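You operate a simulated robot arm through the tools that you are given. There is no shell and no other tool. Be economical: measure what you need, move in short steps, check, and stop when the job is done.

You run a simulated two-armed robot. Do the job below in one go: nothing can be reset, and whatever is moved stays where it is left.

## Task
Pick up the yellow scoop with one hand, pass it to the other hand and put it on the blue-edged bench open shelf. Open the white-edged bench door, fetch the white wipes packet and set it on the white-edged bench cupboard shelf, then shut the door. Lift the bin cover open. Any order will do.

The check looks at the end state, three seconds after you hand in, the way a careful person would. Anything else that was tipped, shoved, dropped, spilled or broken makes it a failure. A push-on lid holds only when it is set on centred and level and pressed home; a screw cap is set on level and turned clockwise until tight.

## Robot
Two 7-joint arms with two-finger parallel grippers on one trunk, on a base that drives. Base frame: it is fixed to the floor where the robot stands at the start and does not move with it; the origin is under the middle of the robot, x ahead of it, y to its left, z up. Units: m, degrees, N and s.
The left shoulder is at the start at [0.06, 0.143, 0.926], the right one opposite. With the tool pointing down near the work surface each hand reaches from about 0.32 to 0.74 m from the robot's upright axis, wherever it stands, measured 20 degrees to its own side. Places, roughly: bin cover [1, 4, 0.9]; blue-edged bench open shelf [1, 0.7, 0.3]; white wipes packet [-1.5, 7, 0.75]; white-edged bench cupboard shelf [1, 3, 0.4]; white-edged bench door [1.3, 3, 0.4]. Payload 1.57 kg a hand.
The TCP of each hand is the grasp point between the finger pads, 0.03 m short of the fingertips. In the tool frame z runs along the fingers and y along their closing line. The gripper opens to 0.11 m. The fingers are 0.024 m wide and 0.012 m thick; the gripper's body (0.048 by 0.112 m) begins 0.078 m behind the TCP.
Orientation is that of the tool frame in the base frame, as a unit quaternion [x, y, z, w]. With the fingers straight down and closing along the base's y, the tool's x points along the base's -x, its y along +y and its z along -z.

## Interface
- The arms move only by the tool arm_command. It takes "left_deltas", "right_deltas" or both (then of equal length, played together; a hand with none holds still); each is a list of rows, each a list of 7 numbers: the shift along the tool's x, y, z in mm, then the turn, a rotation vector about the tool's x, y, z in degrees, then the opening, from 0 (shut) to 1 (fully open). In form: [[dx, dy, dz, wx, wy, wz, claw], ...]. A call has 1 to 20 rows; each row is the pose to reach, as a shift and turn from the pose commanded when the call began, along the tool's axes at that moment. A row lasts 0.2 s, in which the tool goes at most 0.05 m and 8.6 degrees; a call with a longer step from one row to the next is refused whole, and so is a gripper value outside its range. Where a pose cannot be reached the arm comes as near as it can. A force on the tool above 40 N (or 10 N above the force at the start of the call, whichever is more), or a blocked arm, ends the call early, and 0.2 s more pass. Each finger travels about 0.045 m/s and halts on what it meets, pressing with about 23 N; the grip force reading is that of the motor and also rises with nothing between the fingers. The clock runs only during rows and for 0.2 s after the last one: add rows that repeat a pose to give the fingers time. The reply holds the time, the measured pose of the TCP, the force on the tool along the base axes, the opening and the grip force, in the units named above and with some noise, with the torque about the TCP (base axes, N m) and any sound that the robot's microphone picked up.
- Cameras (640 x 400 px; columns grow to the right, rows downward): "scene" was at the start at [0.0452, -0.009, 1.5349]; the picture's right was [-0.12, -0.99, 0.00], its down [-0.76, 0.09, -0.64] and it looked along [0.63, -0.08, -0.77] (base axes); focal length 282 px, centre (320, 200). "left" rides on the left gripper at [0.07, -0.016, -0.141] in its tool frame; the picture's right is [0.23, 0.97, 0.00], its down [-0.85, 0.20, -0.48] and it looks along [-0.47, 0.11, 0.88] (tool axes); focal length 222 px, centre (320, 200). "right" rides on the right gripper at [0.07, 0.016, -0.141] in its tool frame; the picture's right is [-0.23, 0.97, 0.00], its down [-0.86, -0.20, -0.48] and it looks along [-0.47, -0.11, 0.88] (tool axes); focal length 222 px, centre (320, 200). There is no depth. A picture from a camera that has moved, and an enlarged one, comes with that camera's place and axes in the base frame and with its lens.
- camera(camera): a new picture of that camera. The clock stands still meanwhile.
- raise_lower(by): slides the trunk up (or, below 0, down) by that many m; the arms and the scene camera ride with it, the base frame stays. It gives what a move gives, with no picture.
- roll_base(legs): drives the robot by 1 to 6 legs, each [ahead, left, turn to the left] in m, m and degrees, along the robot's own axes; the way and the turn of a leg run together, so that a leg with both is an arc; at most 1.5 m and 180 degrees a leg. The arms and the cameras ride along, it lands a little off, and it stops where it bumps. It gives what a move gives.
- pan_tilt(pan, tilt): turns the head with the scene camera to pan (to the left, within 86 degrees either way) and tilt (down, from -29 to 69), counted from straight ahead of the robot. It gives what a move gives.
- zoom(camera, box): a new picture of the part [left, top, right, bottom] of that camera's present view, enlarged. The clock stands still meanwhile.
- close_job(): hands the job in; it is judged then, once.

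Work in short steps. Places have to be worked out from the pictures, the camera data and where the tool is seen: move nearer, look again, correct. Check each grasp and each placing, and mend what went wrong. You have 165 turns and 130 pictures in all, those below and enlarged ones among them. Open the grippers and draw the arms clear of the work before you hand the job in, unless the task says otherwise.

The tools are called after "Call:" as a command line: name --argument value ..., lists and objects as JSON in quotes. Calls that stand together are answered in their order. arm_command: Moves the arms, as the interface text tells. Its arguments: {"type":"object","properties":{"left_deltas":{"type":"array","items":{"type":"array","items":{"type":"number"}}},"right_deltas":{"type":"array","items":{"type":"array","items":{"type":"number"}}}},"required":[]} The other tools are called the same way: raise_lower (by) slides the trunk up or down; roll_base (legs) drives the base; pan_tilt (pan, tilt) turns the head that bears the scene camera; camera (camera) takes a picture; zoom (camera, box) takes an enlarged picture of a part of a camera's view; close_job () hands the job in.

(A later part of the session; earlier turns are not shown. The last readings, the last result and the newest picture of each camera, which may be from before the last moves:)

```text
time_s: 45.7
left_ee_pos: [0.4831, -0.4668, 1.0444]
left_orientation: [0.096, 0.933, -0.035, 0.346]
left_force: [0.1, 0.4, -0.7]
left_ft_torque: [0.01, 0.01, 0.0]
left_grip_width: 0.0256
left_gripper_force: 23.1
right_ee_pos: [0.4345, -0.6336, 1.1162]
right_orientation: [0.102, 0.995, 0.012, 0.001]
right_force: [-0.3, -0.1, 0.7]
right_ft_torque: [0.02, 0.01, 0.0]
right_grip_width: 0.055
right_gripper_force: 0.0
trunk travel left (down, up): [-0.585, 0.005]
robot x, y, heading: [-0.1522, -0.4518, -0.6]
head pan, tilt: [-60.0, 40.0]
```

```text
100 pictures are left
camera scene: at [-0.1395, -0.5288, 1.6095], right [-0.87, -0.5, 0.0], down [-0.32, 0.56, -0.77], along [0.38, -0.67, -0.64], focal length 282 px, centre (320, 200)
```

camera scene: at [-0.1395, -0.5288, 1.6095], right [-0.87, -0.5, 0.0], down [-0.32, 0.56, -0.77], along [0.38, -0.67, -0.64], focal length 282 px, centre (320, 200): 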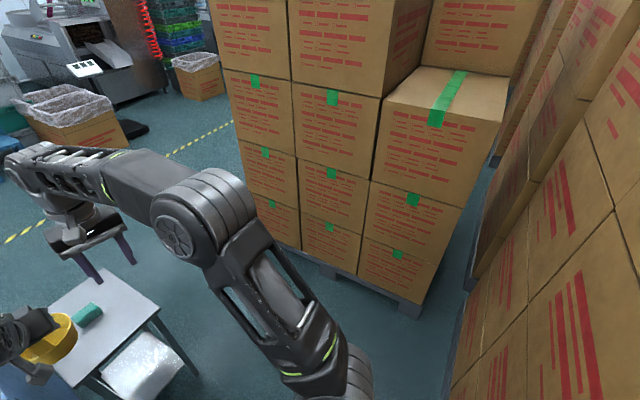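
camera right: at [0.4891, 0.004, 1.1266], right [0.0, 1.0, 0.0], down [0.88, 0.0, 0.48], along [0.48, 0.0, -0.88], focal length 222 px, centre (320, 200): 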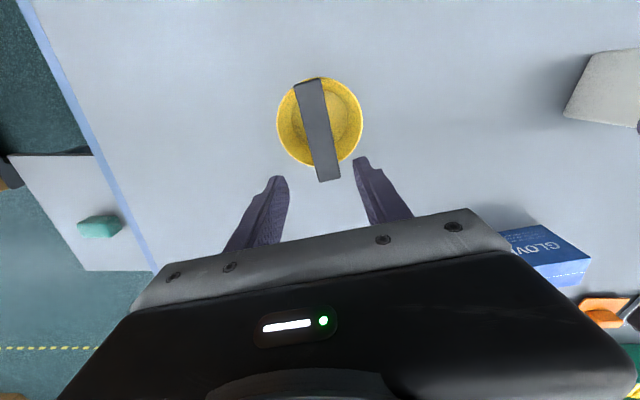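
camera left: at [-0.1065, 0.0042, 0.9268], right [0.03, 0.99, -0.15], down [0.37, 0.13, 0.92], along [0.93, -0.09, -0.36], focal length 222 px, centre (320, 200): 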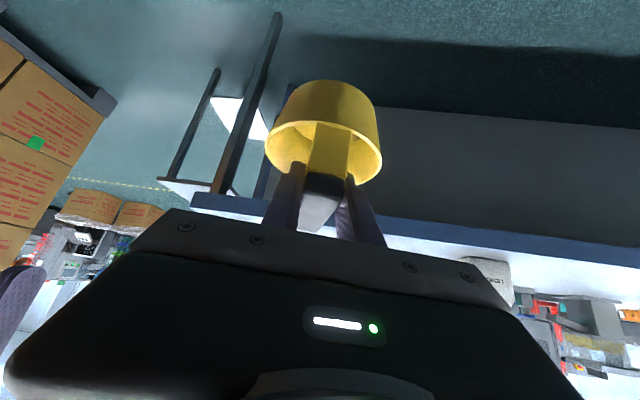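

Clear so far. Next into the passage at y≈-1.03, then forward.

Call:
roll_base --legs '[[0.2, -0.58, 0]]'

Call:
pan_tilt --pan 0 --tilt 40

Call:
camera --camera "scene"

```text
time_s: 49.2
left_ee_pos: [0.6806, -1.0678, 1.0451]
left_orientation: [0.106, 0.932, -0.039, 0.346]
left_force: [-0.3, -0.7, 0.1]
left_ft_torque: [0.02, -0.03, 0.02]
left_grip_width: 0.0256
left_gripper_force: 22.6
right_ee_pos: [0.6272, -1.2319, 1.1155]
right_orientation: [0.113, 0.994, 0.012, 0.001]
right_force: [-0.4, -0.7, 0.2]
right_ft_torque: [0.04, -0.02, -0.03]
right_grip_width: 0.055
right_gripper_force: 0.1
trunk travel left (down, up): [-0.585, 0.005]
robot x, y, heading: [0.0466, -1.0418, -1.5]
head pan, tilt: [-60.0, 40.0]
```

```text
time_s: 50.5
left_ee_pos: [0.6802, -1.0665, 1.0448]
left_orientation: [0.105, 0.931, -0.038, 0.347]
left_force: [-0.9, 0.1, -0.3]
left_ft_torque: [0.03, 0.02, 0.0]
left_grip_width: 0.0252
left_gripper_force: 23.4
right_ee_pos: [0.6264, -1.2321, 1.1155]
right_orientation: [0.112, 0.994, 0.01, 0.001]
right_force: [0.1, -0.2, 0.4]
right_ft_torque: [0.0, 0.02, -0.02]
right_grip_width: 0.0549
right_gripper_force: 0.1
trunk travel left (down, up): [-0.585, 0.005]
robot x, y, heading: [0.0489, -1.0424, -1.7]
head pan, tilt: [0.0, 40.0]
```

```text
99 pictures are left
camera scene: at [0.1001, -1.0433, 1.6095], right [-0.03, -1.0, 0.0], down [-0.64, 0.02, -0.77], along [0.77, -0.02, -0.64], focal length 282 px, centre (320, 200)
```

scene: 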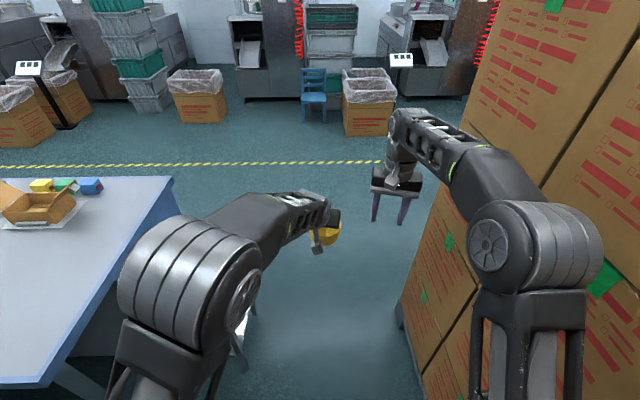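

Passage is open. I correct heading and go forward to x≈1.9.

Call:
roll_base --legs '[[0.1, 0.03, 1.6], [1.2, 0.0, 0], [0.5, 0, 0]]'

Call:
pan_tilt --pan 80 --tilt 25

Call:
camera --camera "scene"

```text
time_s: 59.9
left_ee_pos: [2.4896, -0.9469, 1.0449]
left_orientation: [0.075, 0.935, -0.028, 0.345]
left_force: [0.5, 0.4, -1.2]
left_ft_torque: [-0.04, -0.01, 0.01]
left_grip_width: 0.0255
left_gripper_force: 22.8
right_ee_pos: [2.448, -1.1143, 1.1159]
right_orientation: [0.078, 0.997, 0.011, 0.001]
right_force: [0.1, 0.4, -1.3]
right_ft_torque: [-0.02, 0.01, 0.0]
right_grip_width: 0.0547
right_gripper_force: 0.0
trunk travel left (down, up): [-0.585, 0.005]
robot x, y, heading: [1.8551, -0.963, 2.5]
head pan, tilt: [0.0, 40.0]
```

```text
time_s: 61.4
left_ee_pos: [2.4885, -0.9486, 1.0445]
left_orientation: [0.074, 0.935, -0.027, 0.347]
left_force: [0.3, 0.1, 0.1]
left_ft_torque: [0.01, 0.0, -0.02]
left_grip_width: 0.0255
left_gripper_force: 22.6
right_ee_pos: [2.4466, -1.1145, 1.1157]
right_orientation: [0.079, 0.997, 0.01, 0.002]
right_force: [-0.2, 0.2, -0.5]
right_ft_torque: [-0.02, 0.01, -0.01]
right_grip_width: 0.0549
right_gripper_force: 0.0
trunk travel left (down, up): [-0.585, 0.005]
robot x, y, heading: [1.8538, -0.9625, 2.7]
head pan, tilt: [80.0, 25.0]
```

```text
98 pictures are left
camera scene: at [1.8358, -0.8742, 1.6328], right [0.99, -0.13, 0.0], down [-0.06, -0.42, -0.91], along [0.12, 0.9, -0.42], focal length 282 px, centre (320, 200)
```

scene: 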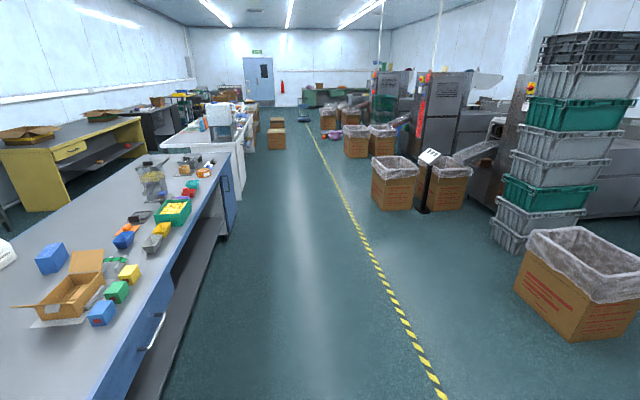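

The aisle is open. I drive to about (2.3, 0.5) and turn to face the bench.

Call:
roll_base --legs '[[0.45, 0, 0], [0, 1.45, 0], [0, 0, 177.5]]'

Call:
pan_tilt --pan 0 --tilt 35

Call:
camera --camera "scene"

```text
time_s: 78.2
left_ee_pos: [1.637, 0.5086, 1.0456]
left_orientation: [0.933, -0.098, -0.346, -0.035]
left_force: [-0.3, -0.8, -0.5]
left_ft_torque: [0.0, -0.08, 0.0]
left_grip_width: 0.0252
left_gripper_force: 23.3
right_ee_pos: [1.687, 0.6758, 1.1159]
right_orientation: [0.994, -0.105, -0.002, 0.011]
right_force: [-1.0, -0.6, 0.0]
right_ft_torque: [0.02, 0.02, 0.04]
right_grip_width: 0.055
right_gripper_force: 0.1
trunk travel left (down, up): [-0.585, 0.005]
robot x, y, heading: [2.2716, 0.495, 179.5]
head pan, tilt: [80.0, 25.0]
```

```text
time_s: 79.8
left_ee_pos: [1.6369, 0.5093, 1.0446]
left_orientation: [0.932, -0.098, -0.346, -0.036]
left_force: [0.5, -0.2, -0.6]
left_ft_torque: [-0.01, -0.01, 0.02]
left_grip_width: 0.0255
left_gripper_force: 22.6
right_ee_pos: [1.6868, 0.6731, 1.1156]
right_orientation: [0.995, -0.103, -0.002, 0.011]
right_force: [1.0, 0.1, 0.3]
right_ft_torque: [-0.01, 0.02, -0.01]
right_grip_width: 0.0549
right_gripper_force: 0.0
trunk travel left (down, up): [-0.585, 0.005]
robot x, y, heading: [2.2752, 0.4955, 179.7]
head pan, tilt: [0.0, 35.0]
```

```text
97 pictures are left
camera scene: at [2.2121, 0.4951, 1.6171], right [0.01, 1.0, 0.0], down [0.57, -0.01, -0.82], along [-0.82, 0.01, -0.57], focal length 282 px, centre (320, 200)
```

scene: 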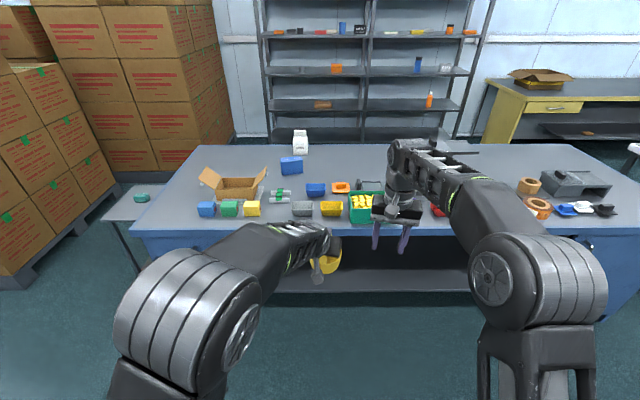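

I lower the trunk to see into the shelf.

Call:
raise_lower --by -0.4

Call:
pan_tilt --pan 0 --tilt 25

Call:
camera --camera "scene"

```text
time_s: 83.6
left_ee_pos: [1.6386, 0.5081, 0.6452]
left_orientation: [0.933, -0.098, -0.346, -0.036]
left_force: [-0.4, -0.5, -0.1]
left_ft_torque: [0.01, -0.03, -0.03]
left_grip_width: 0.0251
left_gripper_force: 23.0
right_ee_pos: [1.6864, 0.6747, 0.7163]
right_orientation: [0.995, -0.104, -0.002, 0.011]
right_force: [0.1, -0.6, -0.3]
right_ft_torque: [0.0, 0.0, -0.03]
right_grip_width: 0.0549
right_gripper_force: 0.0
trunk travel left (down, up): [-0.185, 0.405]
robot x, y, heading: [2.2728, 0.4892, 179.4]
head pan, tilt: [0.0, 35.0]
```

```text
time_s: 84.3
left_ee_pos: [1.637, 0.5075, 0.6444]
left_orientation: [0.932, -0.097, -0.347, -0.036]
left_force: [0.3, -0.1, -0.8]
left_ft_torque: [0.02, 0.0, 0.01]
left_grip_width: 0.0255
left_gripper_force: 22.3
right_ee_pos: [1.6871, 0.6749, 0.7149]
right_orientation: [0.995, -0.104, -0.002, 0.01]
right_force: [-0.3, -0.2, 0.3]
right_ft_torque: [0.03, 0.02, -0.01]
right_grip_width: 0.0549
right_gripper_force: 0.0
trunk travel left (down, up): [-0.185, 0.405]
robot x, y, heading: [2.2702, 0.4923, 179.5]
head pan, tilt: [0.0, 25.0]
```

```text
96 pictures are left
camera scene: at [2.2081, 0.4952, 1.2328], right [0.01, 1.0, 0.0], down [0.42, 0.0, -0.91], along [-0.91, 0.01, -0.42], focal length 282 px, centre (320, 200)
```

scene: 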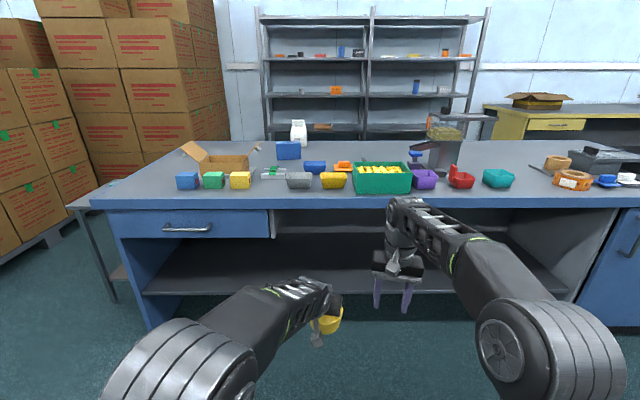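

The shelf board is at about z=0.32, front edge x≈1.22, open from y≈0.3 on, with clearance up to 0.73. I retract the right arm, lower the trunk and move 0.15 m to the robot's right.

Call:
arm_command --right_deltas '[[30, 0, -20, 0, 0, 0, 0.5], [60, 0, -40, 0, 0, 0, 0.5], [90, 0, -60, 0, 0, 0, 0.5], [120, 0, -80, 0, 0, 0, 0.5], [150, 0, -100, 0, 0, 0, 0.5], [180, 0, -120, 0, 0, 0, 0.5], [200, 0, -120, 0, 0, 0, 0.5]]'

Call:
raise_lower --by -0.175

Call:
roll_base --legs '[[0.1, -0.15, 0]]'

Call:
camera --camera "scene"

Call:
camera --camera "left"

```text
time_s: 85.9
left_ee_pos: [1.6356, 0.5084, 0.6438]
left_orientation: [0.933, -0.097, -0.345, -0.035]
left_force: [0.1, -0.5, -0.8]
left_ft_torque: [0.0, -0.02, -0.01]
left_grip_width: 0.0252
left_gripper_force: 23.2
right_ee_pos: [1.8432, 0.6511, 0.785]
right_orientation: [0.994, -0.106, -0.002, 0.01]
right_force: [0.1, 0.4, -0.1]
right_ft_torque: [0.02, -0.01, 0.0]
right_grip_width: 0.0546
right_gripper_force: 0.0
right hand out of reach, approached as far as the arm can: row 3, 4, 5, 6, 7
trunk travel left (down, up): [-0.185, 0.405]
robot x, y, heading: [2.2701, 0.4937, 179.5]
head pan, tilt: [0.0, 25.0]
```

```text
time_s: 87.9
left_ee_pos: [1.6365, 0.5081, 0.4712]
left_orientation: [0.933, -0.097, -0.346, -0.036]
left_force: [0.1, 0.8, -0.2]
left_ft_torque: [0.0, -0.03, 0.02]
left_grip_width: 0.0255
left_gripper_force: 23.9
right_ee_pos: [1.8449, 0.6498, 0.6105]
right_orientation: [0.995, -0.104, -0.002, 0.012]
right_force: [0.5, 0.7, 0.9]
right_ft_torque: [0.01, -0.01, 0.02]
right_grip_width: 0.055
right_gripper_force: 0.1
trunk travel left (down, up): [-0.01, 0.58]
robot x, y, heading: [2.2717, 0.4948, 179.4]
head pan, tilt: [0.0, 25.0]
```

```text
time_s: 89.4
left_ee_pos: [1.5391, 0.6602, 0.4706]
left_orientation: [0.933, -0.098, -0.345, -0.036]
left_force: [0.6, 0.9, -0.7]
left_ft_torque: [0.01, -0.04, 0.0]
left_grip_width: 0.0253
left_gripper_force: 22.6
right_ee_pos: [1.7467, 0.8023, 0.6102]
right_orientation: [0.994, -0.105, -0.002, 0.01]
right_force: [0.1, 0.1, 0.0]
right_ft_torque: [0.02, -0.01, 0.0]
right_grip_width: 0.0545
right_gripper_force: 0.1
trunk travel left (down, up): [-0.01, 0.58]
robot x, y, heading: [2.1741, 0.644, 179.6]
head pan, tilt: [0.0, 25.0]
```

```text
95 pictures are left
camera scene: at [2.11, 0.6466, 1.0578], right [0.01, 1.0, 0.0], down [0.42, 0.0, -0.91], along [-0.91, 0.01, -0.42], focal length 282 px, centre (320, 200)
```

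scene: 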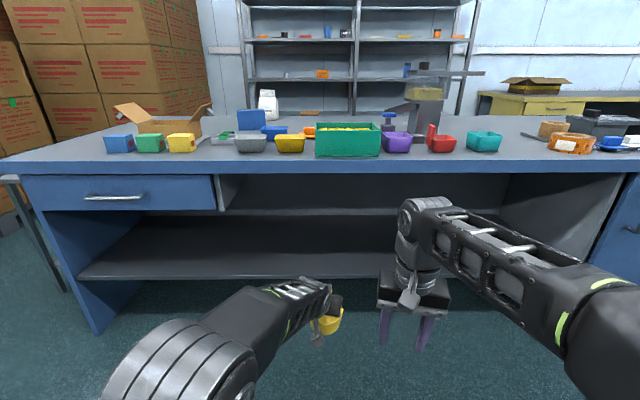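

```text
94 pictures are left
camera left: at [1.6832, 0.6467, 0.5319], right [-0.03, -0.99, -0.15], down [-0.37, -0.12, 0.92], along [-0.93, 0.09, -0.36], focal length 222 px, centre (320, 200)
```

left: 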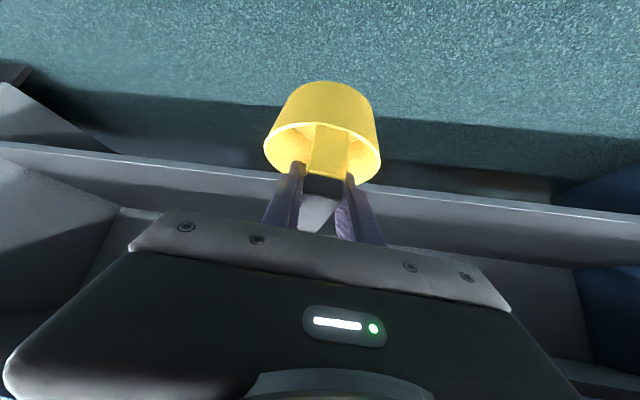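

I zoom to understand the shelf interior.

Call:
zoom --camera "scene" --box '[60, 150, 400, 350]'

```text
1.88 times, centred on (230, 250) of scene
camera zoom: at [2.11, 0.6466, 1.0578], right [0.01, 1.0, 0.0], down [0.42, 0.0, -0.91], along [-0.91, 0.01, -0.42], focal length 530 px, centre (489, 106)
```

zoom: 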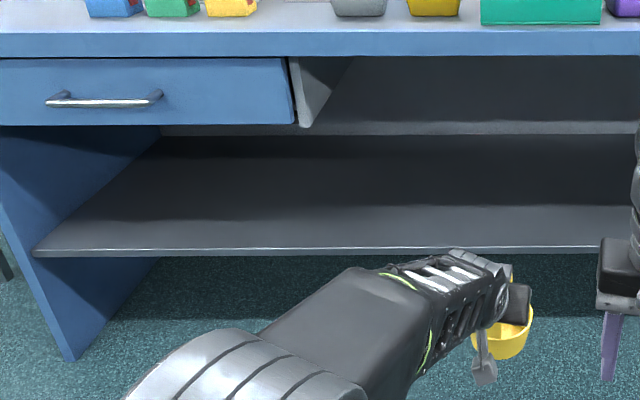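

Shelf board z≈0.31, edge x≈1.22; the forearm is low so it fits under the top. I drive ahead 0.40 m.

Call:
roll_base --legs '[[0.4, 0, 0]]'

Call:
camera --camera "scene"

Call:
camera --camera "left"

```text
time_s: 91.9
left_ee_pos: [1.1331, 0.6646, 0.4704]
left_orientation: [0.932, -0.099, -0.346, -0.036]
left_force: [-0.2, -1.1, -0.5]
left_ft_torque: [0.02, -0.04, 0.02]
left_grip_width: 0.0255
left_gripper_force: 22.7
right_ee_pos: [1.3397, 0.808, 0.6097]
right_orientation: [0.994, -0.104, -0.001, 0.011]
right_force: [-0.2, 0.4, 0.1]
right_ft_torque: [0.05, -0.03, 0.0]
right_grip_width: 0.0553
right_gripper_force: 0.0
trunk travel left (down, up): [-0.01, 0.58]
robot x, y, heading: [1.767, 0.6511, 179.3]
head pan, tilt: [0.0, 25.0]
```

```text
92 pictures are left
camera scene: at [1.7037, 0.651, 1.0578], right [0.01, 1.0, 0.0], down [0.42, 0.0, -0.91], along [-0.91, 0.01, -0.42], focal length 282 px, centre (320, 200)
```

scene: 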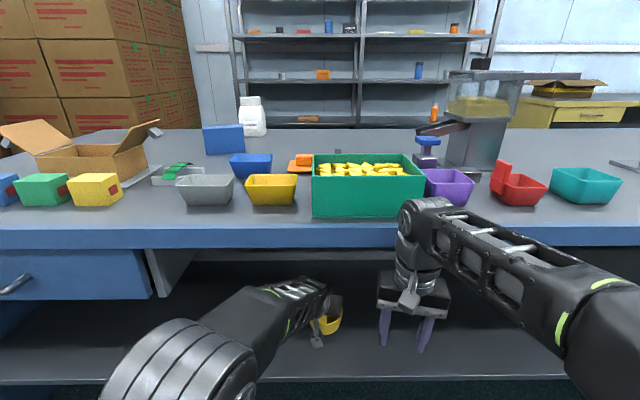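

```text
91 pictures are left
camera left: at [1.2769, 0.651, 0.5319], right [-0.03, -0.99, -0.15], down [-0.37, -0.12, 0.92], along [-0.93, 0.09, -0.36], focal length 222 px, centre (320, 200)
```

left: 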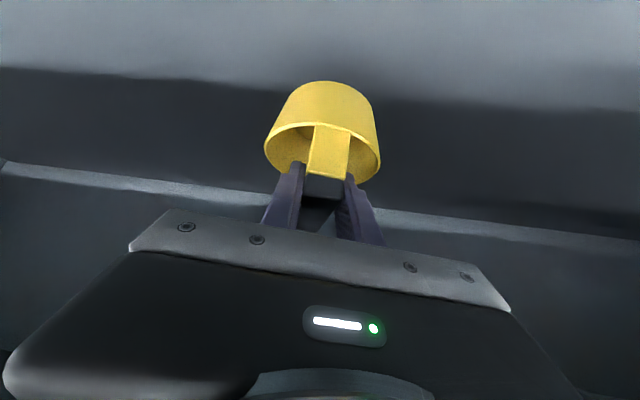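

Scoop hovers over the shelf. I lower it 40 mm in the base's z and watch the force.

Call:
arm_command --left_deltas '[[6.5, 0, 7.6, 0, 0, 0, 0], [13, 0, 15.2, 0, 0, 0, 0], [19.5, 0, 22.8, 0, 0, 0, 0], [26, 0, 30.4, 0, 0, 0, 0]]'

Call:
zoom --camera "scene" --box '[260, 260, 400, 360]'

```text
time_s: 92.9
left_ee_pos: [1.1315, 0.6652, 0.4295]
left_orientation: [0.933, -0.099, -0.345, -0.036]
left_force: [0.6, -0.5, -0.2]
left_ft_torque: [0.02, -0.02, -0.01]
left_grip_width: 0.0254
left_gripper_force: 23.0
right_ee_pos: [1.3412, 0.8058, 0.6111]
right_orientation: [0.994, -0.104, -0.003, 0.01]
right_force: [0.0, -0.8, 0.3]
right_ft_torque: [0.01, 0.04, -0.01]
right_grip_width: 0.0551
right_gripper_force: 0.0
trunk travel left (down, up): [-0.01, 0.58]
robot x, y, heading: [1.767, 0.6479, 179.5]
head pan, tilt: [0.0, 25.0]
```

```text
4.00 times, centred on (330, 310) of scene
camera zoom: at [1.7037, 0.651, 1.0578], right [0.01, 1.0, 0.0], down [0.42, 0.0, -0.91], along [-0.91, 0.01, -0.42], focal length 1127 px, centre (280, -240)
```

zoom: 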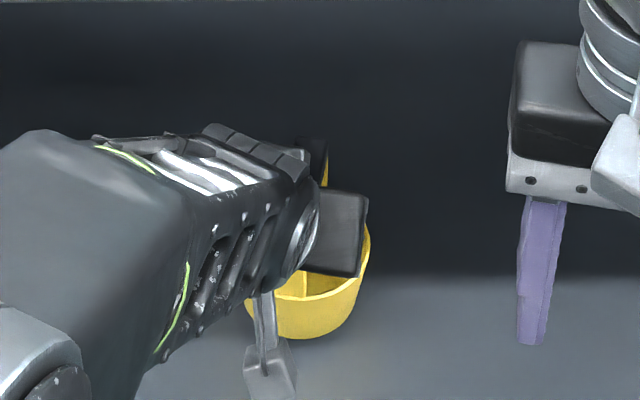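

Not yet in contact; I go on in smaller steps of 3 mm up to 9 mm.

Call:
arm_command --left_deltas '[[2, 0, 2.3, 0, 0, 0, 0], [4, 0, 4.6, 0, 0, 0, 0], [5.9, 0, 6.8, 0, 0, 0, 0]]'

```text
time_s: 93.7
left_ee_pos: [1.1309, 0.6658, 0.4219]
left_orientation: [0.932, -0.1, -0.345, -0.036]
left_force: [0.0, 0.2, -0.3]
left_ft_torque: [0.01, -0.03, 0.0]
left_grip_width: 0.0256
left_gripper_force: 22.9
right_ee_pos: [1.3407, 0.8076, 0.6107]
right_orientation: [0.994, -0.105, -0.002, 0.011]
right_force: [-0.1, 0.2, -0.6]
right_ft_torque: [-0.02, -0.02, 0.04]
right_grip_width: 0.0551
right_gripper_force: 0.1
trunk travel left (down, up): [-0.01, 0.58]
robot x, y, heading: [1.7664, 0.6506, 179.6]
head pan, tilt: [0.0, 25.0]
```

Call:
arm_command --left_deltas '[[2, 0, 2.3, 0, 0, 0, 0], [4, 0, 4.6, 0, 0, 0, 0], [5.9, 0, 6.8, 0, 0, 0, 0]]'

Call:
camera --camera "left"

```text
time_s: 94.5
left_ee_pos: [1.1319, 0.6653, 0.4129]
left_orientation: [0.932, -0.098, -0.347, -0.037]
left_force: [1.5, -0.4, 6.0]
left_ft_torque: [-0.04, 0.3, 0.04]
left_grip_width: 0.0255
left_gripper_force: 23.1
right_ee_pos: [1.3399, 0.8065, 0.6116]
right_orientation: [0.994, -0.105, -0.002, 0.01]
right_force: [-0.1, 0.1, -0.3]
right_ft_torque: [-0.03, -0.02, 0.02]
right_grip_width: 0.0551
right_gripper_force: 0.2
trunk travel left (down, up): [-0.01, 0.58]
robot x, y, heading: [1.7669, 0.6487, 179.5]
head pan, tilt: [0.0, 25.0]
```

```text
89 pictures are left
camera left: at [1.2765, 0.6515, 0.4742], right [-0.03, -0.99, -0.15], down [-0.37, -0.13, 0.92], along [-0.93, 0.09, -0.36], focal length 222 px, centre (320, 200)
```

left: 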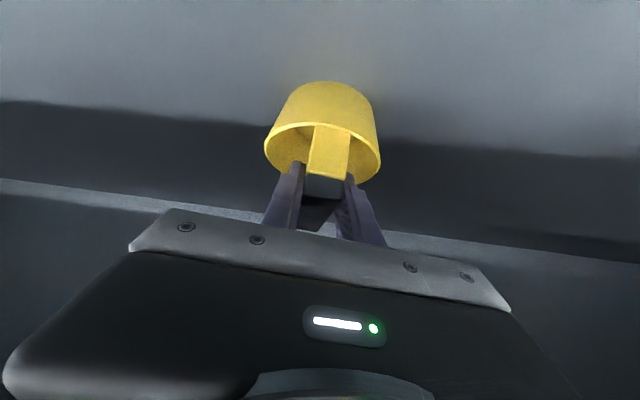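

Contact at 6 N. I open and withdraw along the tool axis.

Call:
arm_command --left_deltas '[[0, 0, 0, 0, 0, 0, 0.25], [0, 0, 0, 0, 0, 0, 0.4], [0, 0, 0, 0, 0, 0, 0.5], [0, 0, 0, 0, 0, 0, 0.5], [0, 0, -15, 0, 0, 0, 0.5], [0, 0, -40, 0, 0, 0, 0.5], [0, 0, -70, 0, 0, 0, 0.5], [0, 0, -100, 0, 0, 0, 0.5]]'

Call:
camera --camera "left"

```text
time_s: 96.3
left_ee_pos: [1.1965, 0.6511, 0.4865]
left_orientation: [0.933, -0.098, -0.345, -0.036]
left_force: [0.0, 0.8, -0.7]
left_ft_torque: [0.01, -0.01, 0.02]
left_grip_width: 0.0549
left_gripper_force: 0.1
right_ee_pos: [1.3393, 0.8071, 0.6099]
right_orientation: [0.994, -0.105, -0.002, 0.01]
right_force: [-0.1, 0.4, 0.1]
right_ft_torque: [0.02, -0.01, -0.01]
right_grip_width: 0.0548
right_gripper_force: 0.0
trunk travel left (down, up): [-0.01, 0.58]
robot x, y, heading: [1.7667, 0.652, 179.5]
head pan, tilt: [0.0, 25.0]
```

```text
88 pictures are left
camera left: at [1.3409, 0.6366, 0.549], right [-0.03, -0.99, -0.15], down [-0.37, -0.12, 0.92], along [-0.93, 0.09, -0.36], focal length 222 px, centre (320, 200)
```

left: 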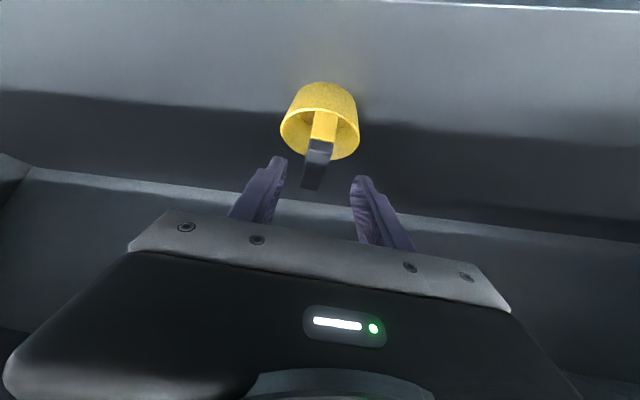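

The scoop stands on the shelf. I back out and go along the aisle to the white-edged bench.

Call:
roll_base --legs '[[-0.55, 0, 0], [0, -1.2, 0], [0, -1.2, 0]]'

Call:
pan_tilt --pan 0 --tilt 15

Call:
camera --camera "scene"

```text
time_s: 110.9
left_ee_pos: [1.8007, 3.0648, 0.487]
left_orientation: [0.932, -0.103, -0.345, -0.038]
left_force: [-0.9, 0.3, 0.1]
left_ft_torque: [0.01, -0.04, -0.04]
left_grip_width: 0.055
left_gripper_force: 0.0
right_ee_pos: [1.9444, 3.2203, 0.6115]
right_orientation: [0.994, -0.109, -0.002, 0.01]
right_force: [1.3, 0.0, -0.3]
right_ft_torque: [0.01, 0.03, 0.03]
right_grip_width: 0.055
right_gripper_force: 0.1
trunk travel left (down, up): [-0.01, 0.58]
robot x, y, heading: [2.3719, 3.0572, 179.0]
head pan, tilt: [0.0, 25.0]
```

```text
time_s: 111.6
left_ee_pos: [1.7995, 3.0643, 0.4883]
left_orientation: [0.932, -0.102, -0.346, -0.037]
left_force: [-0.9, 1.1, 0.2]
left_ft_torque: [0.02, 0.0, 0.02]
left_grip_width: 0.0551
left_gripper_force: 0.0
right_ee_pos: [1.9457, 3.221, 0.6103]
right_orientation: [0.994, -0.109, -0.002, 0.01]
right_force: [-0.8, -0.6, 0.5]
right_ft_torque: [-0.01, 0.01, -0.01]
right_grip_width: 0.0551
right_gripper_force: 0.1
trunk travel left (down, up): [-0.01, 0.58]
robot x, y, heading: [2.3695, 3.0623, 178.8]
head pan, tilt: [0.0, 15.0]
```

```text
87 pictures are left
camera scene: at [2.3059, 3.0611, 1.074], right [0.02, 1.0, 0.0], down [0.26, 0.0, -0.97], along [-0.97, 0.02, -0.26], focal length 282 px, centre (320, 200)
```

scene: 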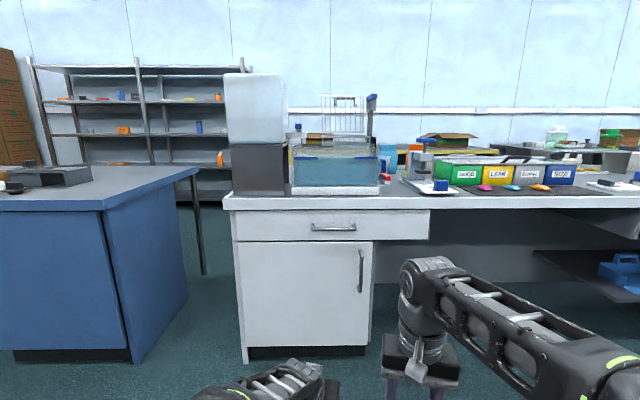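

The white-edged bench has a drawer with a door below, handle on the right side near (1.3, 3.25, 0.5). I shift right, and take closer views for triangulation.

Call:
zoom --camera "scene" --box '[220, 180, 440, 370]'

Call:
zoom --camera "scene" --box '[380, 100, 640, 240]'

Call:
camera --camera "left"

```text
2.11 times, centred on (330, 275) of scene
camera zoom: at [2.3059, 3.0611, 1.074], right [0.02, 1.0, 0.0], down [0.26, 0.0, -0.97], along [-0.97, 0.02, -0.26], focal length 593 px, centre (299, 42)
```

zoom: 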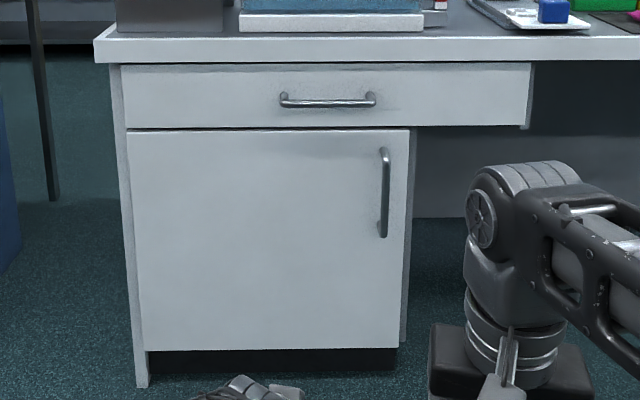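

```text
2.46 times, centred on (510, 170) of scene
camera zoom: at [2.3059, 3.0611, 1.074], right [0.02, 1.0, 0.0], down [0.26, 0.0, -0.97], along [-0.97, 0.02, -0.26], focal length 693 px, centre (-148, 274)
```

zoom: 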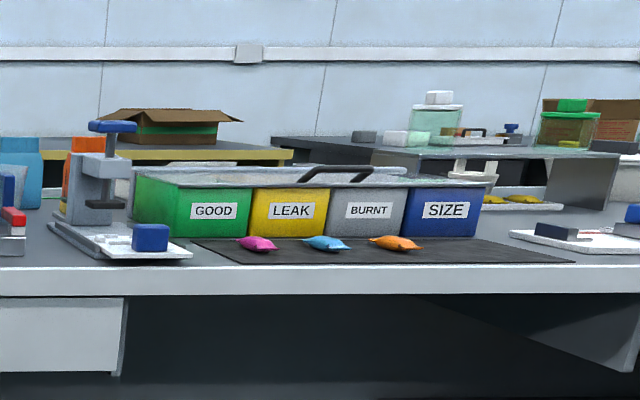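

```text
84 pictures are left
camera left: at [1.9442, 3.0498, 0.5489], right [-0.04, -0.99, -0.15], down [-0.37, -0.12, 0.92], along [-0.93, 0.09, -0.36], focal length 222 px, centre (320, 200)
```

left: 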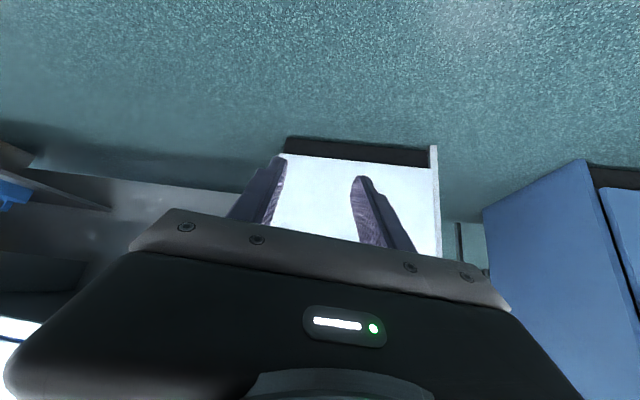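

I shift 0.185 right and 0.33 forward to bring the left hand in front of the handle.

Call:
roll_base --legs '[[0.33, -0.18, 1.0]]'

Call:
pan_tilt --pan 0 --tilt 35

Call:
camera --camera "scene"

Call:
camera --camera "left"

```text
time_s: 114.0
left_ee_pos: [1.4732, 3.2384, 0.4878]
left_orientation: [0.933, -0.096, -0.346, -0.035]
left_force: [-0.2, -0.8, 0.3]
left_ft_torque: [-0.02, -0.01, 0.0]
left_grip_width: 0.0551
left_gripper_force: 0.1
right_ee_pos: [1.6167, 3.3955, 0.6106]
right_orientation: [0.995, -0.101, -0.002, 0.011]
right_force: [-0.8, -0.3, 0.6]
right_ft_torque: [-0.04, 0.02, -0.03]
right_grip_width: 0.0552
right_gripper_force: 0.1
trunk travel left (down, up): [-0.01, 0.58]
robot x, y, heading: [2.0475, 3.2385, 179.7]
head pan, tilt: [0.0, 15.0]
```

```text
time_s: 114.8
left_ee_pos: [1.4755, 3.2378, 0.4874]
left_orientation: [0.933, -0.096, -0.346, -0.035]
left_force: [-0.6, 0.7, -0.8]
left_ft_torque: [0.02, 0.01, 0.02]
left_grip_width: 0.0549
left_gripper_force: 0.1
right_ee_pos: [1.6178, 3.3949, 0.6106]
right_orientation: [0.995, -0.102, -0.002, 0.011]
right_force: [0.6, 0.3, 1.2]
right_ft_torque: [-0.03, -0.01, -0.04]
right_grip_width: 0.0549
right_gripper_force: 0.1
trunk travel left (down, up): [-0.01, 0.58]
robot x, y, heading: [2.0474, 3.2431, 179.9]
head pan, tilt: [0.0, 35.0]
```

```text
83 pictures are left
camera scene: at [1.9856, 3.2413, 1.0421], right [0.0, 1.0, 0.0], down [0.57, 0.0, -0.82], along [-0.82, 0.0, -0.57], focal length 282 px, centre (320, 200)
```

scene: 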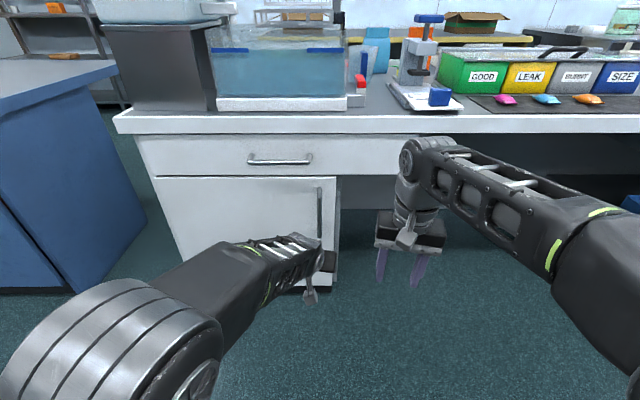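

```text
82 pictures are left
camera left: at [1.6188, 3.2249, 0.5489], right [-0.03, -0.99, -0.15], down [-0.37, -0.13, 0.92], along [-0.93, 0.08, -0.36], focal length 222 px, centre (320, 200)
```

left: 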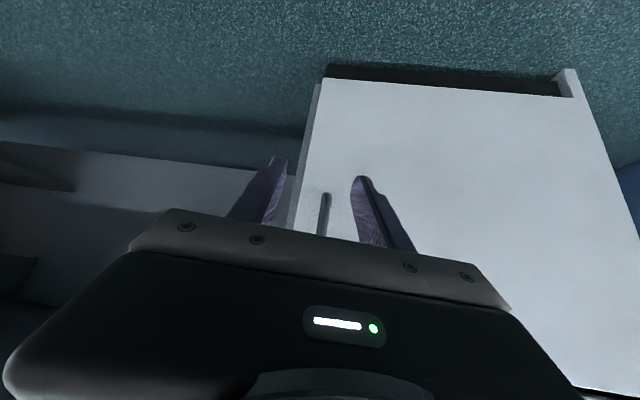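

The handle bar is at about x=1.29, y=3.246, z 0.41–0.56. I drive 0.11 m forward, then look.

Call:
roll_base --legs '[[0.11, 0, 0]]'

Call:
camera --camera "left"

```text
time_s: 116.0
left_ee_pos: [1.365, 3.2401, 0.4877]
left_orientation: [0.933, -0.095, -0.346, -0.035]
left_force: [0.2, -0.2, 0.3]
left_ft_torque: [-0.02, 0.0, -0.02]
left_grip_width: 0.0551
left_gripper_force: 0.0
right_ee_pos: [1.5091, 3.3959, 0.6106]
right_orientation: [0.995, -0.101, -0.002, 0.01]
right_force: [0.7, -0.4, 0.1]
right_ft_torque: [0.02, 0.05, -0.01]
right_grip_width: 0.0551
right_gripper_force: 0.0
trunk travel left (down, up): [-0.01, 0.58]
robot x, y, heading: [1.9352, 3.2406, 179.7]
head pan, tilt: [0.0, 35.0]
```

```text
81 pictures are left
camera left: at [1.5096, 3.2254, 0.5489], right [-0.03, -0.99, -0.15], down [-0.37, -0.13, 0.92], along [-0.93, 0.08, -0.36], focal length 222 px, centre (320, 200)
```

left: 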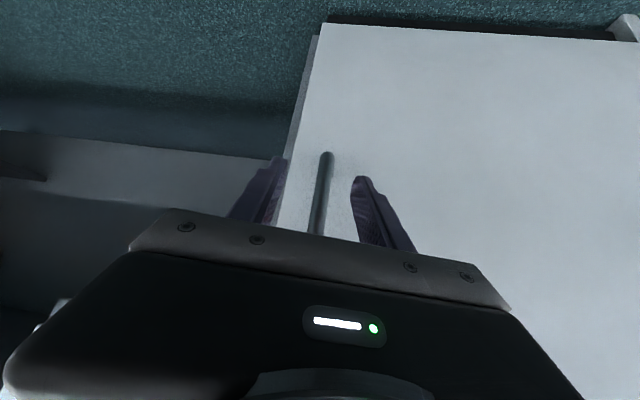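

Bar at x≈1.305, y≈3.243. I advance 62 mm horizontally and close.

Call:
arm_command --left_deltas '[[-15, 3, 13, 0, 0, 0, 0.5], [-30, 6, 27, 0, 0, 0, 0.5], [-46, 9, 40, 0, 0, 0, 0.5], [-46, 9, 40, 0, 0, 0, 0.25], [-46, 9, 40, 0, 0, 0, 0], [-46, 9, 40, 0, 0, 0, 0], [-46, 9, 40, 0, 0, 0, 0], [-46, 9, 40, 0, 0, 0, 0]]'

Call:
camera --camera "left"

```text
time_s: 117.8
left_ee_pos: [1.304, 3.2434, 0.486]
left_orientation: [0.933, -0.096, -0.345, -0.036]
left_force: [0.7, 5.0, -0.6]
left_ft_torque: [0.32, -0.14, 0.0]
left_grip_width: 0.016
left_gripper_force: 30.9
right_ee_pos: [1.5087, 3.3954, 0.6098]
right_orientation: [0.995, -0.102, -0.003, 0.01]
right_force: [-0.9, 0.2, 0.0]
right_ft_torque: [0.01, 0.0, 0.0]
right_grip_width: 0.0548
right_gripper_force: 0.1
trunk travel left (down, up): [-0.01, 0.58]
robot x, y, heading: [1.9355, 3.2426, 179.6]
head pan, tilt: [0.0, 35.0]
```

```text
80 pictures are left
camera left: at [1.4485, 3.2294, 0.548], right [-0.03, -0.99, -0.15], down [-0.37, -0.13, 0.92], along [-0.93, 0.08, -0.36], focal length 222 px, centre (320, 200)
```

left: 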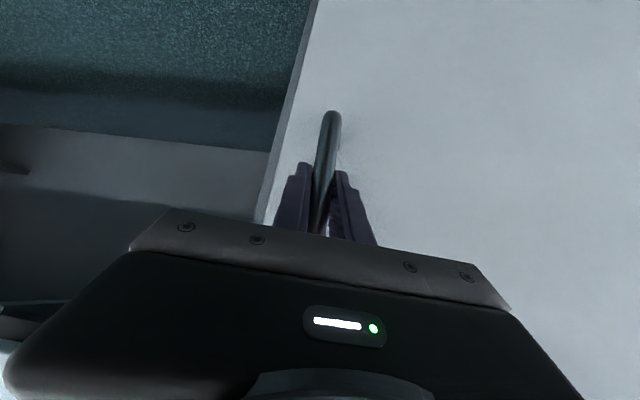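

Gripped (16 mm). I pull the door by rolling the base on an arc around the hinge (1.25, 2.775): first 10°.

Call:
roll_base --legs '[[-0.0825, 0.119, -10]]'

Call:
camera --camera "left"

```text
time_s: 119.2
left_ee_pos: [1.3892, 3.2287, 0.4862]
left_orientation: [0.921, -0.179, -0.341, -0.066]
left_force: [7.9, 29.5, -6.1]
left_ft_torque: [0.2, 0.1, 0.07]
left_grip_width: 0.016
left_gripper_force: 30.9
right_ee_pos: [1.6143, 3.3402, 0.6092]
right_orientation: [0.982, -0.187, -0.003, 0.011]
right_force: [1.2, -0.2, 0.3]
right_ft_torque: [-0.02, -0.02, 0.01]
right_grip_width: 0.055
right_gripper_force: 0.0
trunk travel left (down, up): [-0.01, 0.58]
robot x, y, heading: [2.0069, 3.1151, 169.7]
head pan, tilt: [0.0, 35.0]
```

```text
79 pictures are left
camera left: at [1.5279, 3.1891, 0.548], right [-0.2, -0.97, -0.15], down [-0.39, -0.06, 0.92], along [-0.9, 0.25, -0.36], focal length 222 px, centre (320, 200)
```

left: 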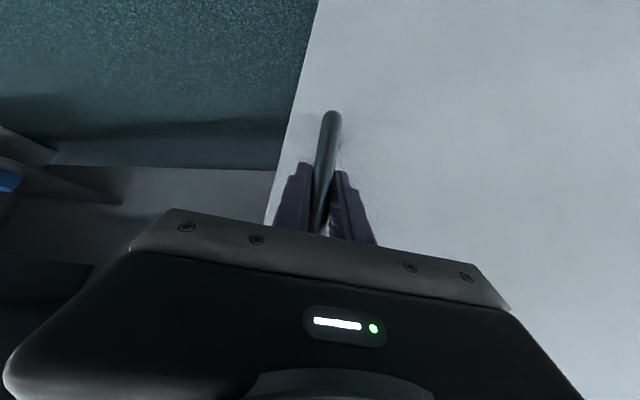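

The door swung 10°. There is a side force of 29 N; I relieve it by moving 6 mm outward and re-read.

Call:
arm_command --left_deltas '[[0, -3, 0, 0, 0, 0, 0], [0, -6, 0, 0, 0, 0, 0], [0, -6, 0, 0, 0, 0, 0]]'

```text
time_s: 120.0
left_ee_pos: [1.3885, 3.2282, 0.4861]
left_orientation: [0.921, -0.176, -0.341, -0.065]
left_force: [-5.9, -24.6, 5.2]
left_ft_torque: [0.06, -0.23, -0.05]
left_grip_width: 0.0161
left_gripper_force: 31.7
right_ee_pos: [1.6136, 3.3381, 0.6109]
right_orientation: [0.982, -0.187, -0.003, 0.01]
right_force: [-0.7, -0.3, -0.8]
right_ft_torque: [0.03, -0.04, 0.01]
right_grip_width: 0.0553
right_gripper_force: 0.0
trunk travel left (down, up): [-0.01, 0.58]
robot x, y, heading: [2.0054, 3.1114, 169.7]
head pan, tilt: [0.0, 35.0]
```

Now 3 mm too far; I go back half and do the next 10° with the hinge corrected.

Call:
arm_command --left_deltas '[[0, 3, 0, 0, 0, 0, 0], [0, 3, 0, 0, 0, 0, 0]]'

Call:
roll_base --legs '[[-0.0824, 0.1164, -10]]'

```text
time_s: 120.6
left_ee_pos: [1.389, 3.2282, 0.4869]
left_orientation: [0.921, -0.178, -0.341, -0.066]
left_force: [-5.6, -21.8, 2.5]
left_ft_torque: [0.06, -0.26, 0.06]
left_grip_width: 0.0158
left_gripper_force: 31.4
right_ee_pos: [1.6137, 3.3401, 0.6111]
right_orientation: [0.982, -0.188, -0.003, 0.011]
right_force: [0.0, 1.1, -0.6]
right_ft_torque: [0.02, 0.03, 0.02]
right_grip_width: 0.055
right_gripper_force: 0.1
trunk travel left (down, up): [-0.01, 0.58]
robot x, y, heading: [2.0122, 3.1167, 169.5]
head pan, tilt: [0.0, 35.0]
```

```text
time_s: 121.9
left_ee_pos: [1.4685, 3.1999, 0.4865]
left_orientation: [0.902, -0.255, -0.334, -0.095]
left_force: [-6.4, -14.2, -1.2]
left_ft_torque: [-0.09, 0.0, -0.01]
left_grip_width: 0.0158
left_gripper_force: 31.7
right_ee_pos: [1.7077, 3.2698, 0.6106]
right_orientation: [0.963, -0.27, -0.004, 0.009]
right_force: [-0.1, -0.7, 0.9]
right_ft_torque: [0.03, 0.03, -0.02]
right_grip_width: 0.055
right_gripper_force: 0.1
trunk travel left (down, up): [-0.01, 0.58]
robot x, y, heading: [2.0566, 2.9773, 160.2]
head pan, tilt: [0.0, 35.0]
```

Fitting the arc puts the hinge at (1.26, 2.74), r≈0.505. I continue with two more 10° legs.

Call:
roll_base --legs '[[-0.086, 0.1168, -10], [-0.086, 0.1168, -10]]'

```text
time_s: 124.2
left_ee_pos: [1.6121, 3.0993, 0.4863]
left_orientation: [0.846, -0.406, -0.312, -0.151]
left_force: [-2.9, -1.9, -1.7]
left_ft_torque: [0.19, 0.03, 0.07]
left_grip_width: 0.0158
left_gripper_force: 30.8
right_ee_pos: [1.8635, 3.0856, 0.6109]
right_orientation: [0.903, -0.43, -0.005, 0.009]
right_force: [-0.8, -0.7, -0.4]
right_ft_torque: [-0.04, 0.01, -0.02]
right_grip_width: 0.055
right_gripper_force: 0.0
trunk travel left (down, up): [-0.01, 0.58]
robot x, y, heading: [2.0979, 2.6931, 140.3]
head pan, tilt: [0.0, 35.0]
```

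Very low forces. Three more legs.

Call:
roll_base --legs '[[-0.086, 0.1168, -10], [-0.086, 0.1168, -10], [-0.086, 0.1168, -10]]'

Call:
camera --camera "scene"

```text
time_s: 127.5
left_ee_pos: [1.7383, 2.8782, 0.4862]
left_orientation: [0.714, -0.608, -0.264, -0.225]
left_force: [-22.8, -5.8, 3.6]
left_ft_torque: [-0.33, -0.32, -0.03]
left_grip_width: 0.0157
left_gripper_force: 31.4
right_ee_pos: [1.9517, 2.7408, 0.6121]
right_orientation: [0.76, -0.649, -0.008, 0.008]
right_force: [-0.1, -0.2, -0.3]
right_ft_torque: [0.0, 0.0, -0.01]
right_grip_width: 0.0551
right_gripper_force: 0.0
trunk travel left (down, up): [-0.01, 0.58]
robot x, y, heading: [1.963, 2.2873, 110.6]
head pan, tilt: [0.0, 35.0]
```

```text
78 pictures are left
camera scene: at [1.9368, 2.3404, 1.0421], right [0.94, 0.35, 0.0], down [0.2, -0.54, -0.82], along [-0.29, 0.77, -0.57], focal length 282 px, centre (320, 200)
```

scene: 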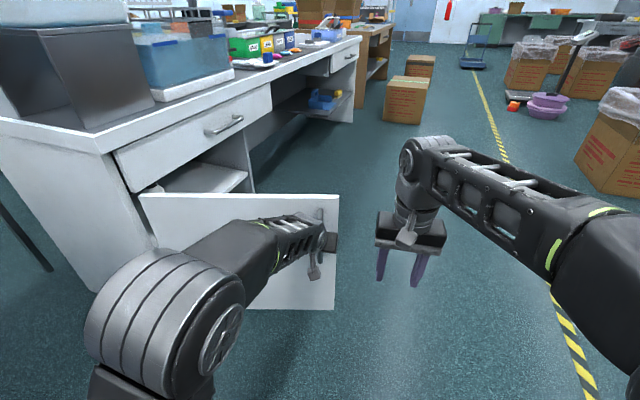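

Door is about 70° open. I swing 16° more.

Call:
roll_base --legs '[[-0.069, 0.0934, -8], [-0.069, 0.0934, -8]]'

```text
time_s: 129.5
left_ee_pos: [1.7552, 2.7398, 0.4863]
left_orientation: [-0.622, 0.701, 0.231, 0.26]
left_force: [18.9, -0.2, -3.1]
left_ft_torque: [0.18, -0.34, 0.02]
left_grip_width: 0.0159
left_gripper_force: 30.8
right_ee_pos: [1.9215, 2.5505, 0.6107]
right_orientation: [-0.664, 0.748, 0.009, -0.007]
right_force: [-0.7, -0.8, -0.6]
right_ft_torque: [0.01, 0.0, -0.01]
right_grip_width: 0.0552
right_gripper_force: 0.1
trunk travel left (down, up): [-0.01, 0.58]
robot x, y, heading: [1.8031, 2.1102, 94.5]
head pan, tilt: [0.0, 35.0]
```

About 86° open. I release and pull the hand back.

Call:
arm_command --left_deltas '[[0, 0, 0, 0, 0, 0, 0.25], [0, 0, 0, 0, 0, 0, 0.5], [0, 0, 0, 0, 0, 0, 0.6], [0, 0, 0, 0, 0, 0, 0.6], [0, 0, -30, 0, 0, 0, 0.6], [0, 0, -70, 0, 0, 0, 0.6], [0, 0, -110, 0, 0, 0, 0.6], [0, 0, -130, 0, 0, 0, 0.6]]'

Call:
raise_lower --by 0.4

Call:
pan_tilt --pan 10 --tilt 30

Call:
camera --camera "scene"

```text
time_s: 131.3
left_ee_pos: [1.7467, 2.6559, 0.5839]
left_orientation: [-0.623, 0.701, 0.231, 0.26]
left_force: [-0.4, -0.2, 0.0]
left_ft_torque: [-0.02, -0.01, 0.0]
left_grip_width: 0.0663
left_gripper_force: 0.0
right_ee_pos: [1.9216, 2.55, 0.6108]
right_orientation: [-0.664, 0.748, 0.009, -0.007]
right_force: [0.8, 1.0, -0.3]
right_ft_torque: [-0.01, 0.01, 0.0]
right_grip_width: 0.0549
right_gripper_force: 0.0
trunk travel left (down, up): [-0.01, 0.58]
robot x, y, heading: [1.8018, 2.1088, 94.3]
head pan, tilt: [0.0, 35.0]
```

```text
time_s: 135.1
left_ee_pos: [1.7454, 2.6548, 0.985]
left_orientation: [-0.623, 0.701, 0.23, 0.259]
left_force: [0.1, -0.3, 0.6]
left_ft_torque: [0.0, 0.01, -0.01]
left_grip_width: 0.0662
left_gripper_force: 0.1
right_ee_pos: [1.9215, 2.55, 1.0111]
right_orientation: [-0.664, 0.748, 0.009, -0.008]
right_force: [-0.7, 0.4, 0.3]
right_ft_torque: [0.05, -0.01, 0.02]
right_grip_width: 0.055
right_gripper_force: 0.1
trunk travel left (down, up): [-0.41, 0.18]
robot x, y, heading: [1.8043, 2.1111, 94.5]
head pan, tilt: [0.0, 35.0]
```

```text
time_s: 135.8
left_ee_pos: [1.7454, 2.6552, 0.984]
left_orientation: [-0.623, 0.701, 0.231, 0.26]
left_force: [-0.1, 0.3, 0.1]
left_ft_torque: [0.02, 0.02, 0.01]
left_grip_width: 0.0659
left_gripper_force: 0.0
right_ee_pos: [1.9209, 2.5514, 1.0105]
right_orientation: [-0.664, 0.747, 0.009, -0.008]
right_force: [-1.1, 0.4, 0.2]
right_ft_torque: [-0.01, -0.02, -0.01]
right_grip_width: 0.0551
right_gripper_force: 0.1
trunk travel left (down, up): [-0.41, 0.18]
robot x, y, heading: [1.8074, 2.1119, 94.8]
head pan, tilt: [10.0, 30.0]
```

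```text
77 pictures are left
camera scene: at [1.7823, 2.1689, 1.4498], right [0.97, 0.25, 0.0], down [0.13, -0.48, -0.87], along [-0.22, 0.84, -0.5], focal length 282 px, centre (320, 200)
```

scene: 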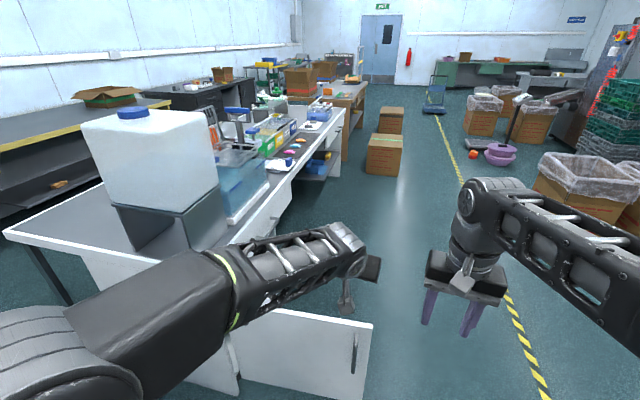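

Next the bin set with the clear cover. I drive around the open door to face it from about (2.3, 3.9).

Call:
roll_base --legs '[[0, -0.55, -4.5], [1.45, 0, 0], [0.3, 0, 0], [0, 0, 90]]'

Call:
pan_tilt --pan 0 --tilt 28

Call:
camera --camera "scene"

```text
time_s: 151.2
left_ee_pos: [1.801, 3.8547, 0.9851]
left_orientation: [0.933, -0.094, -0.345, -0.035]
left_force: [-0.4, -0.3, 0.9]
left_ft_torque: [0.0, -0.01, -0.02]
left_grip_width: 0.0662
left_gripper_force: 0.1
right_ee_pos: [1.9203, 4.0213, 1.0099]
right_orientation: [0.995, -0.099, -0.001, 0.011]
right_force: [0.5, 0.2, -0.6]
right_ft_torque: [0.02, -0.01, 0.01]
right_grip_width: 0.055
right_gripper_force: 0.0
trunk travel left (down, up): [-0.41, 0.18]
robot x, y, heading: [2.3487, 3.8646, 180.2]
head pan, tilt: [10.0, 30.0]
```

```text
time_s: 151.9
left_ee_pos: [1.8013, 3.8539, 0.9848]
left_orientation: [0.933, -0.094, -0.345, -0.034]
left_force: [-0.5, -1.0, 0.2]
left_ft_torque: [0.02, 0.0, 0.0]
left_grip_width: 0.0661
left_gripper_force: 0.1
right_ee_pos: [1.921, 4.0221, 1.0109]
right_orientation: [0.995, -0.099, -0.002, 0.011]
right_force: [0.3, -0.2, -0.7]
right_ft_torque: [-0.03, -0.02, -0.01]
right_grip_width: 0.0552
right_gripper_force: 0.0
trunk travel left (down, up): [-0.41, 0.18]
robot x, y, heading: [2.3488, 3.8678, 179.9]
head pan, tilt: [0.0, 28.0]
```

```text
76 pictures are left
camera scene: at [2.2863, 3.8689, 1.453], right [0.0, 1.0, 0.0], down [0.47, 0.0, -0.88], along [-0.88, 0.0, -0.47], focal length 282 px, centre (320, 200)
```

scene: 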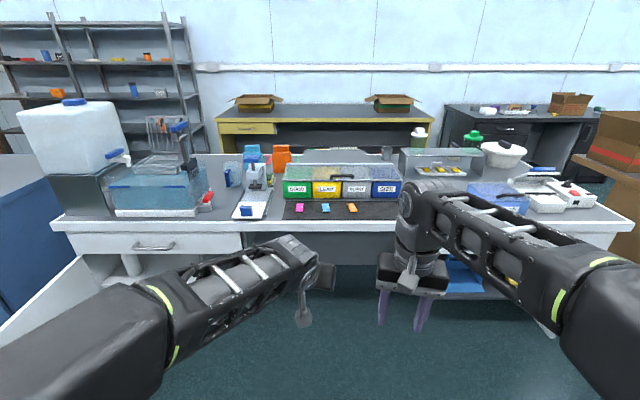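

Call:
zoom --camera "scene" --box '[210, 130, 430, 230]'

```text
2.91 times, centred on (320, 180) of scene
camera zoom: at [2.2863, 3.8689, 1.453], right [0.0, 1.0, 0.0], down [0.47, 0.0, -0.88], along [-0.88, 0.0, -0.47], focal length 819 px, centre (320, 258)
```

zoom: 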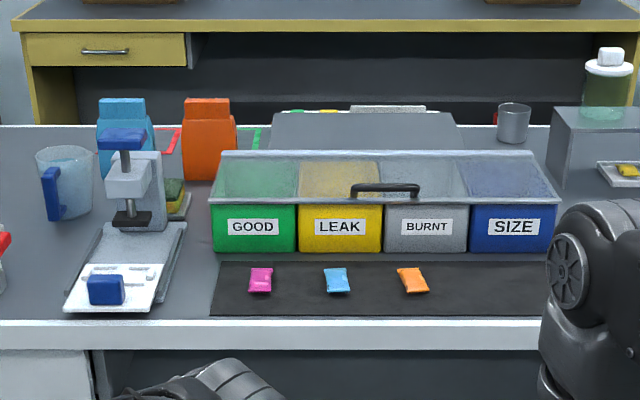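

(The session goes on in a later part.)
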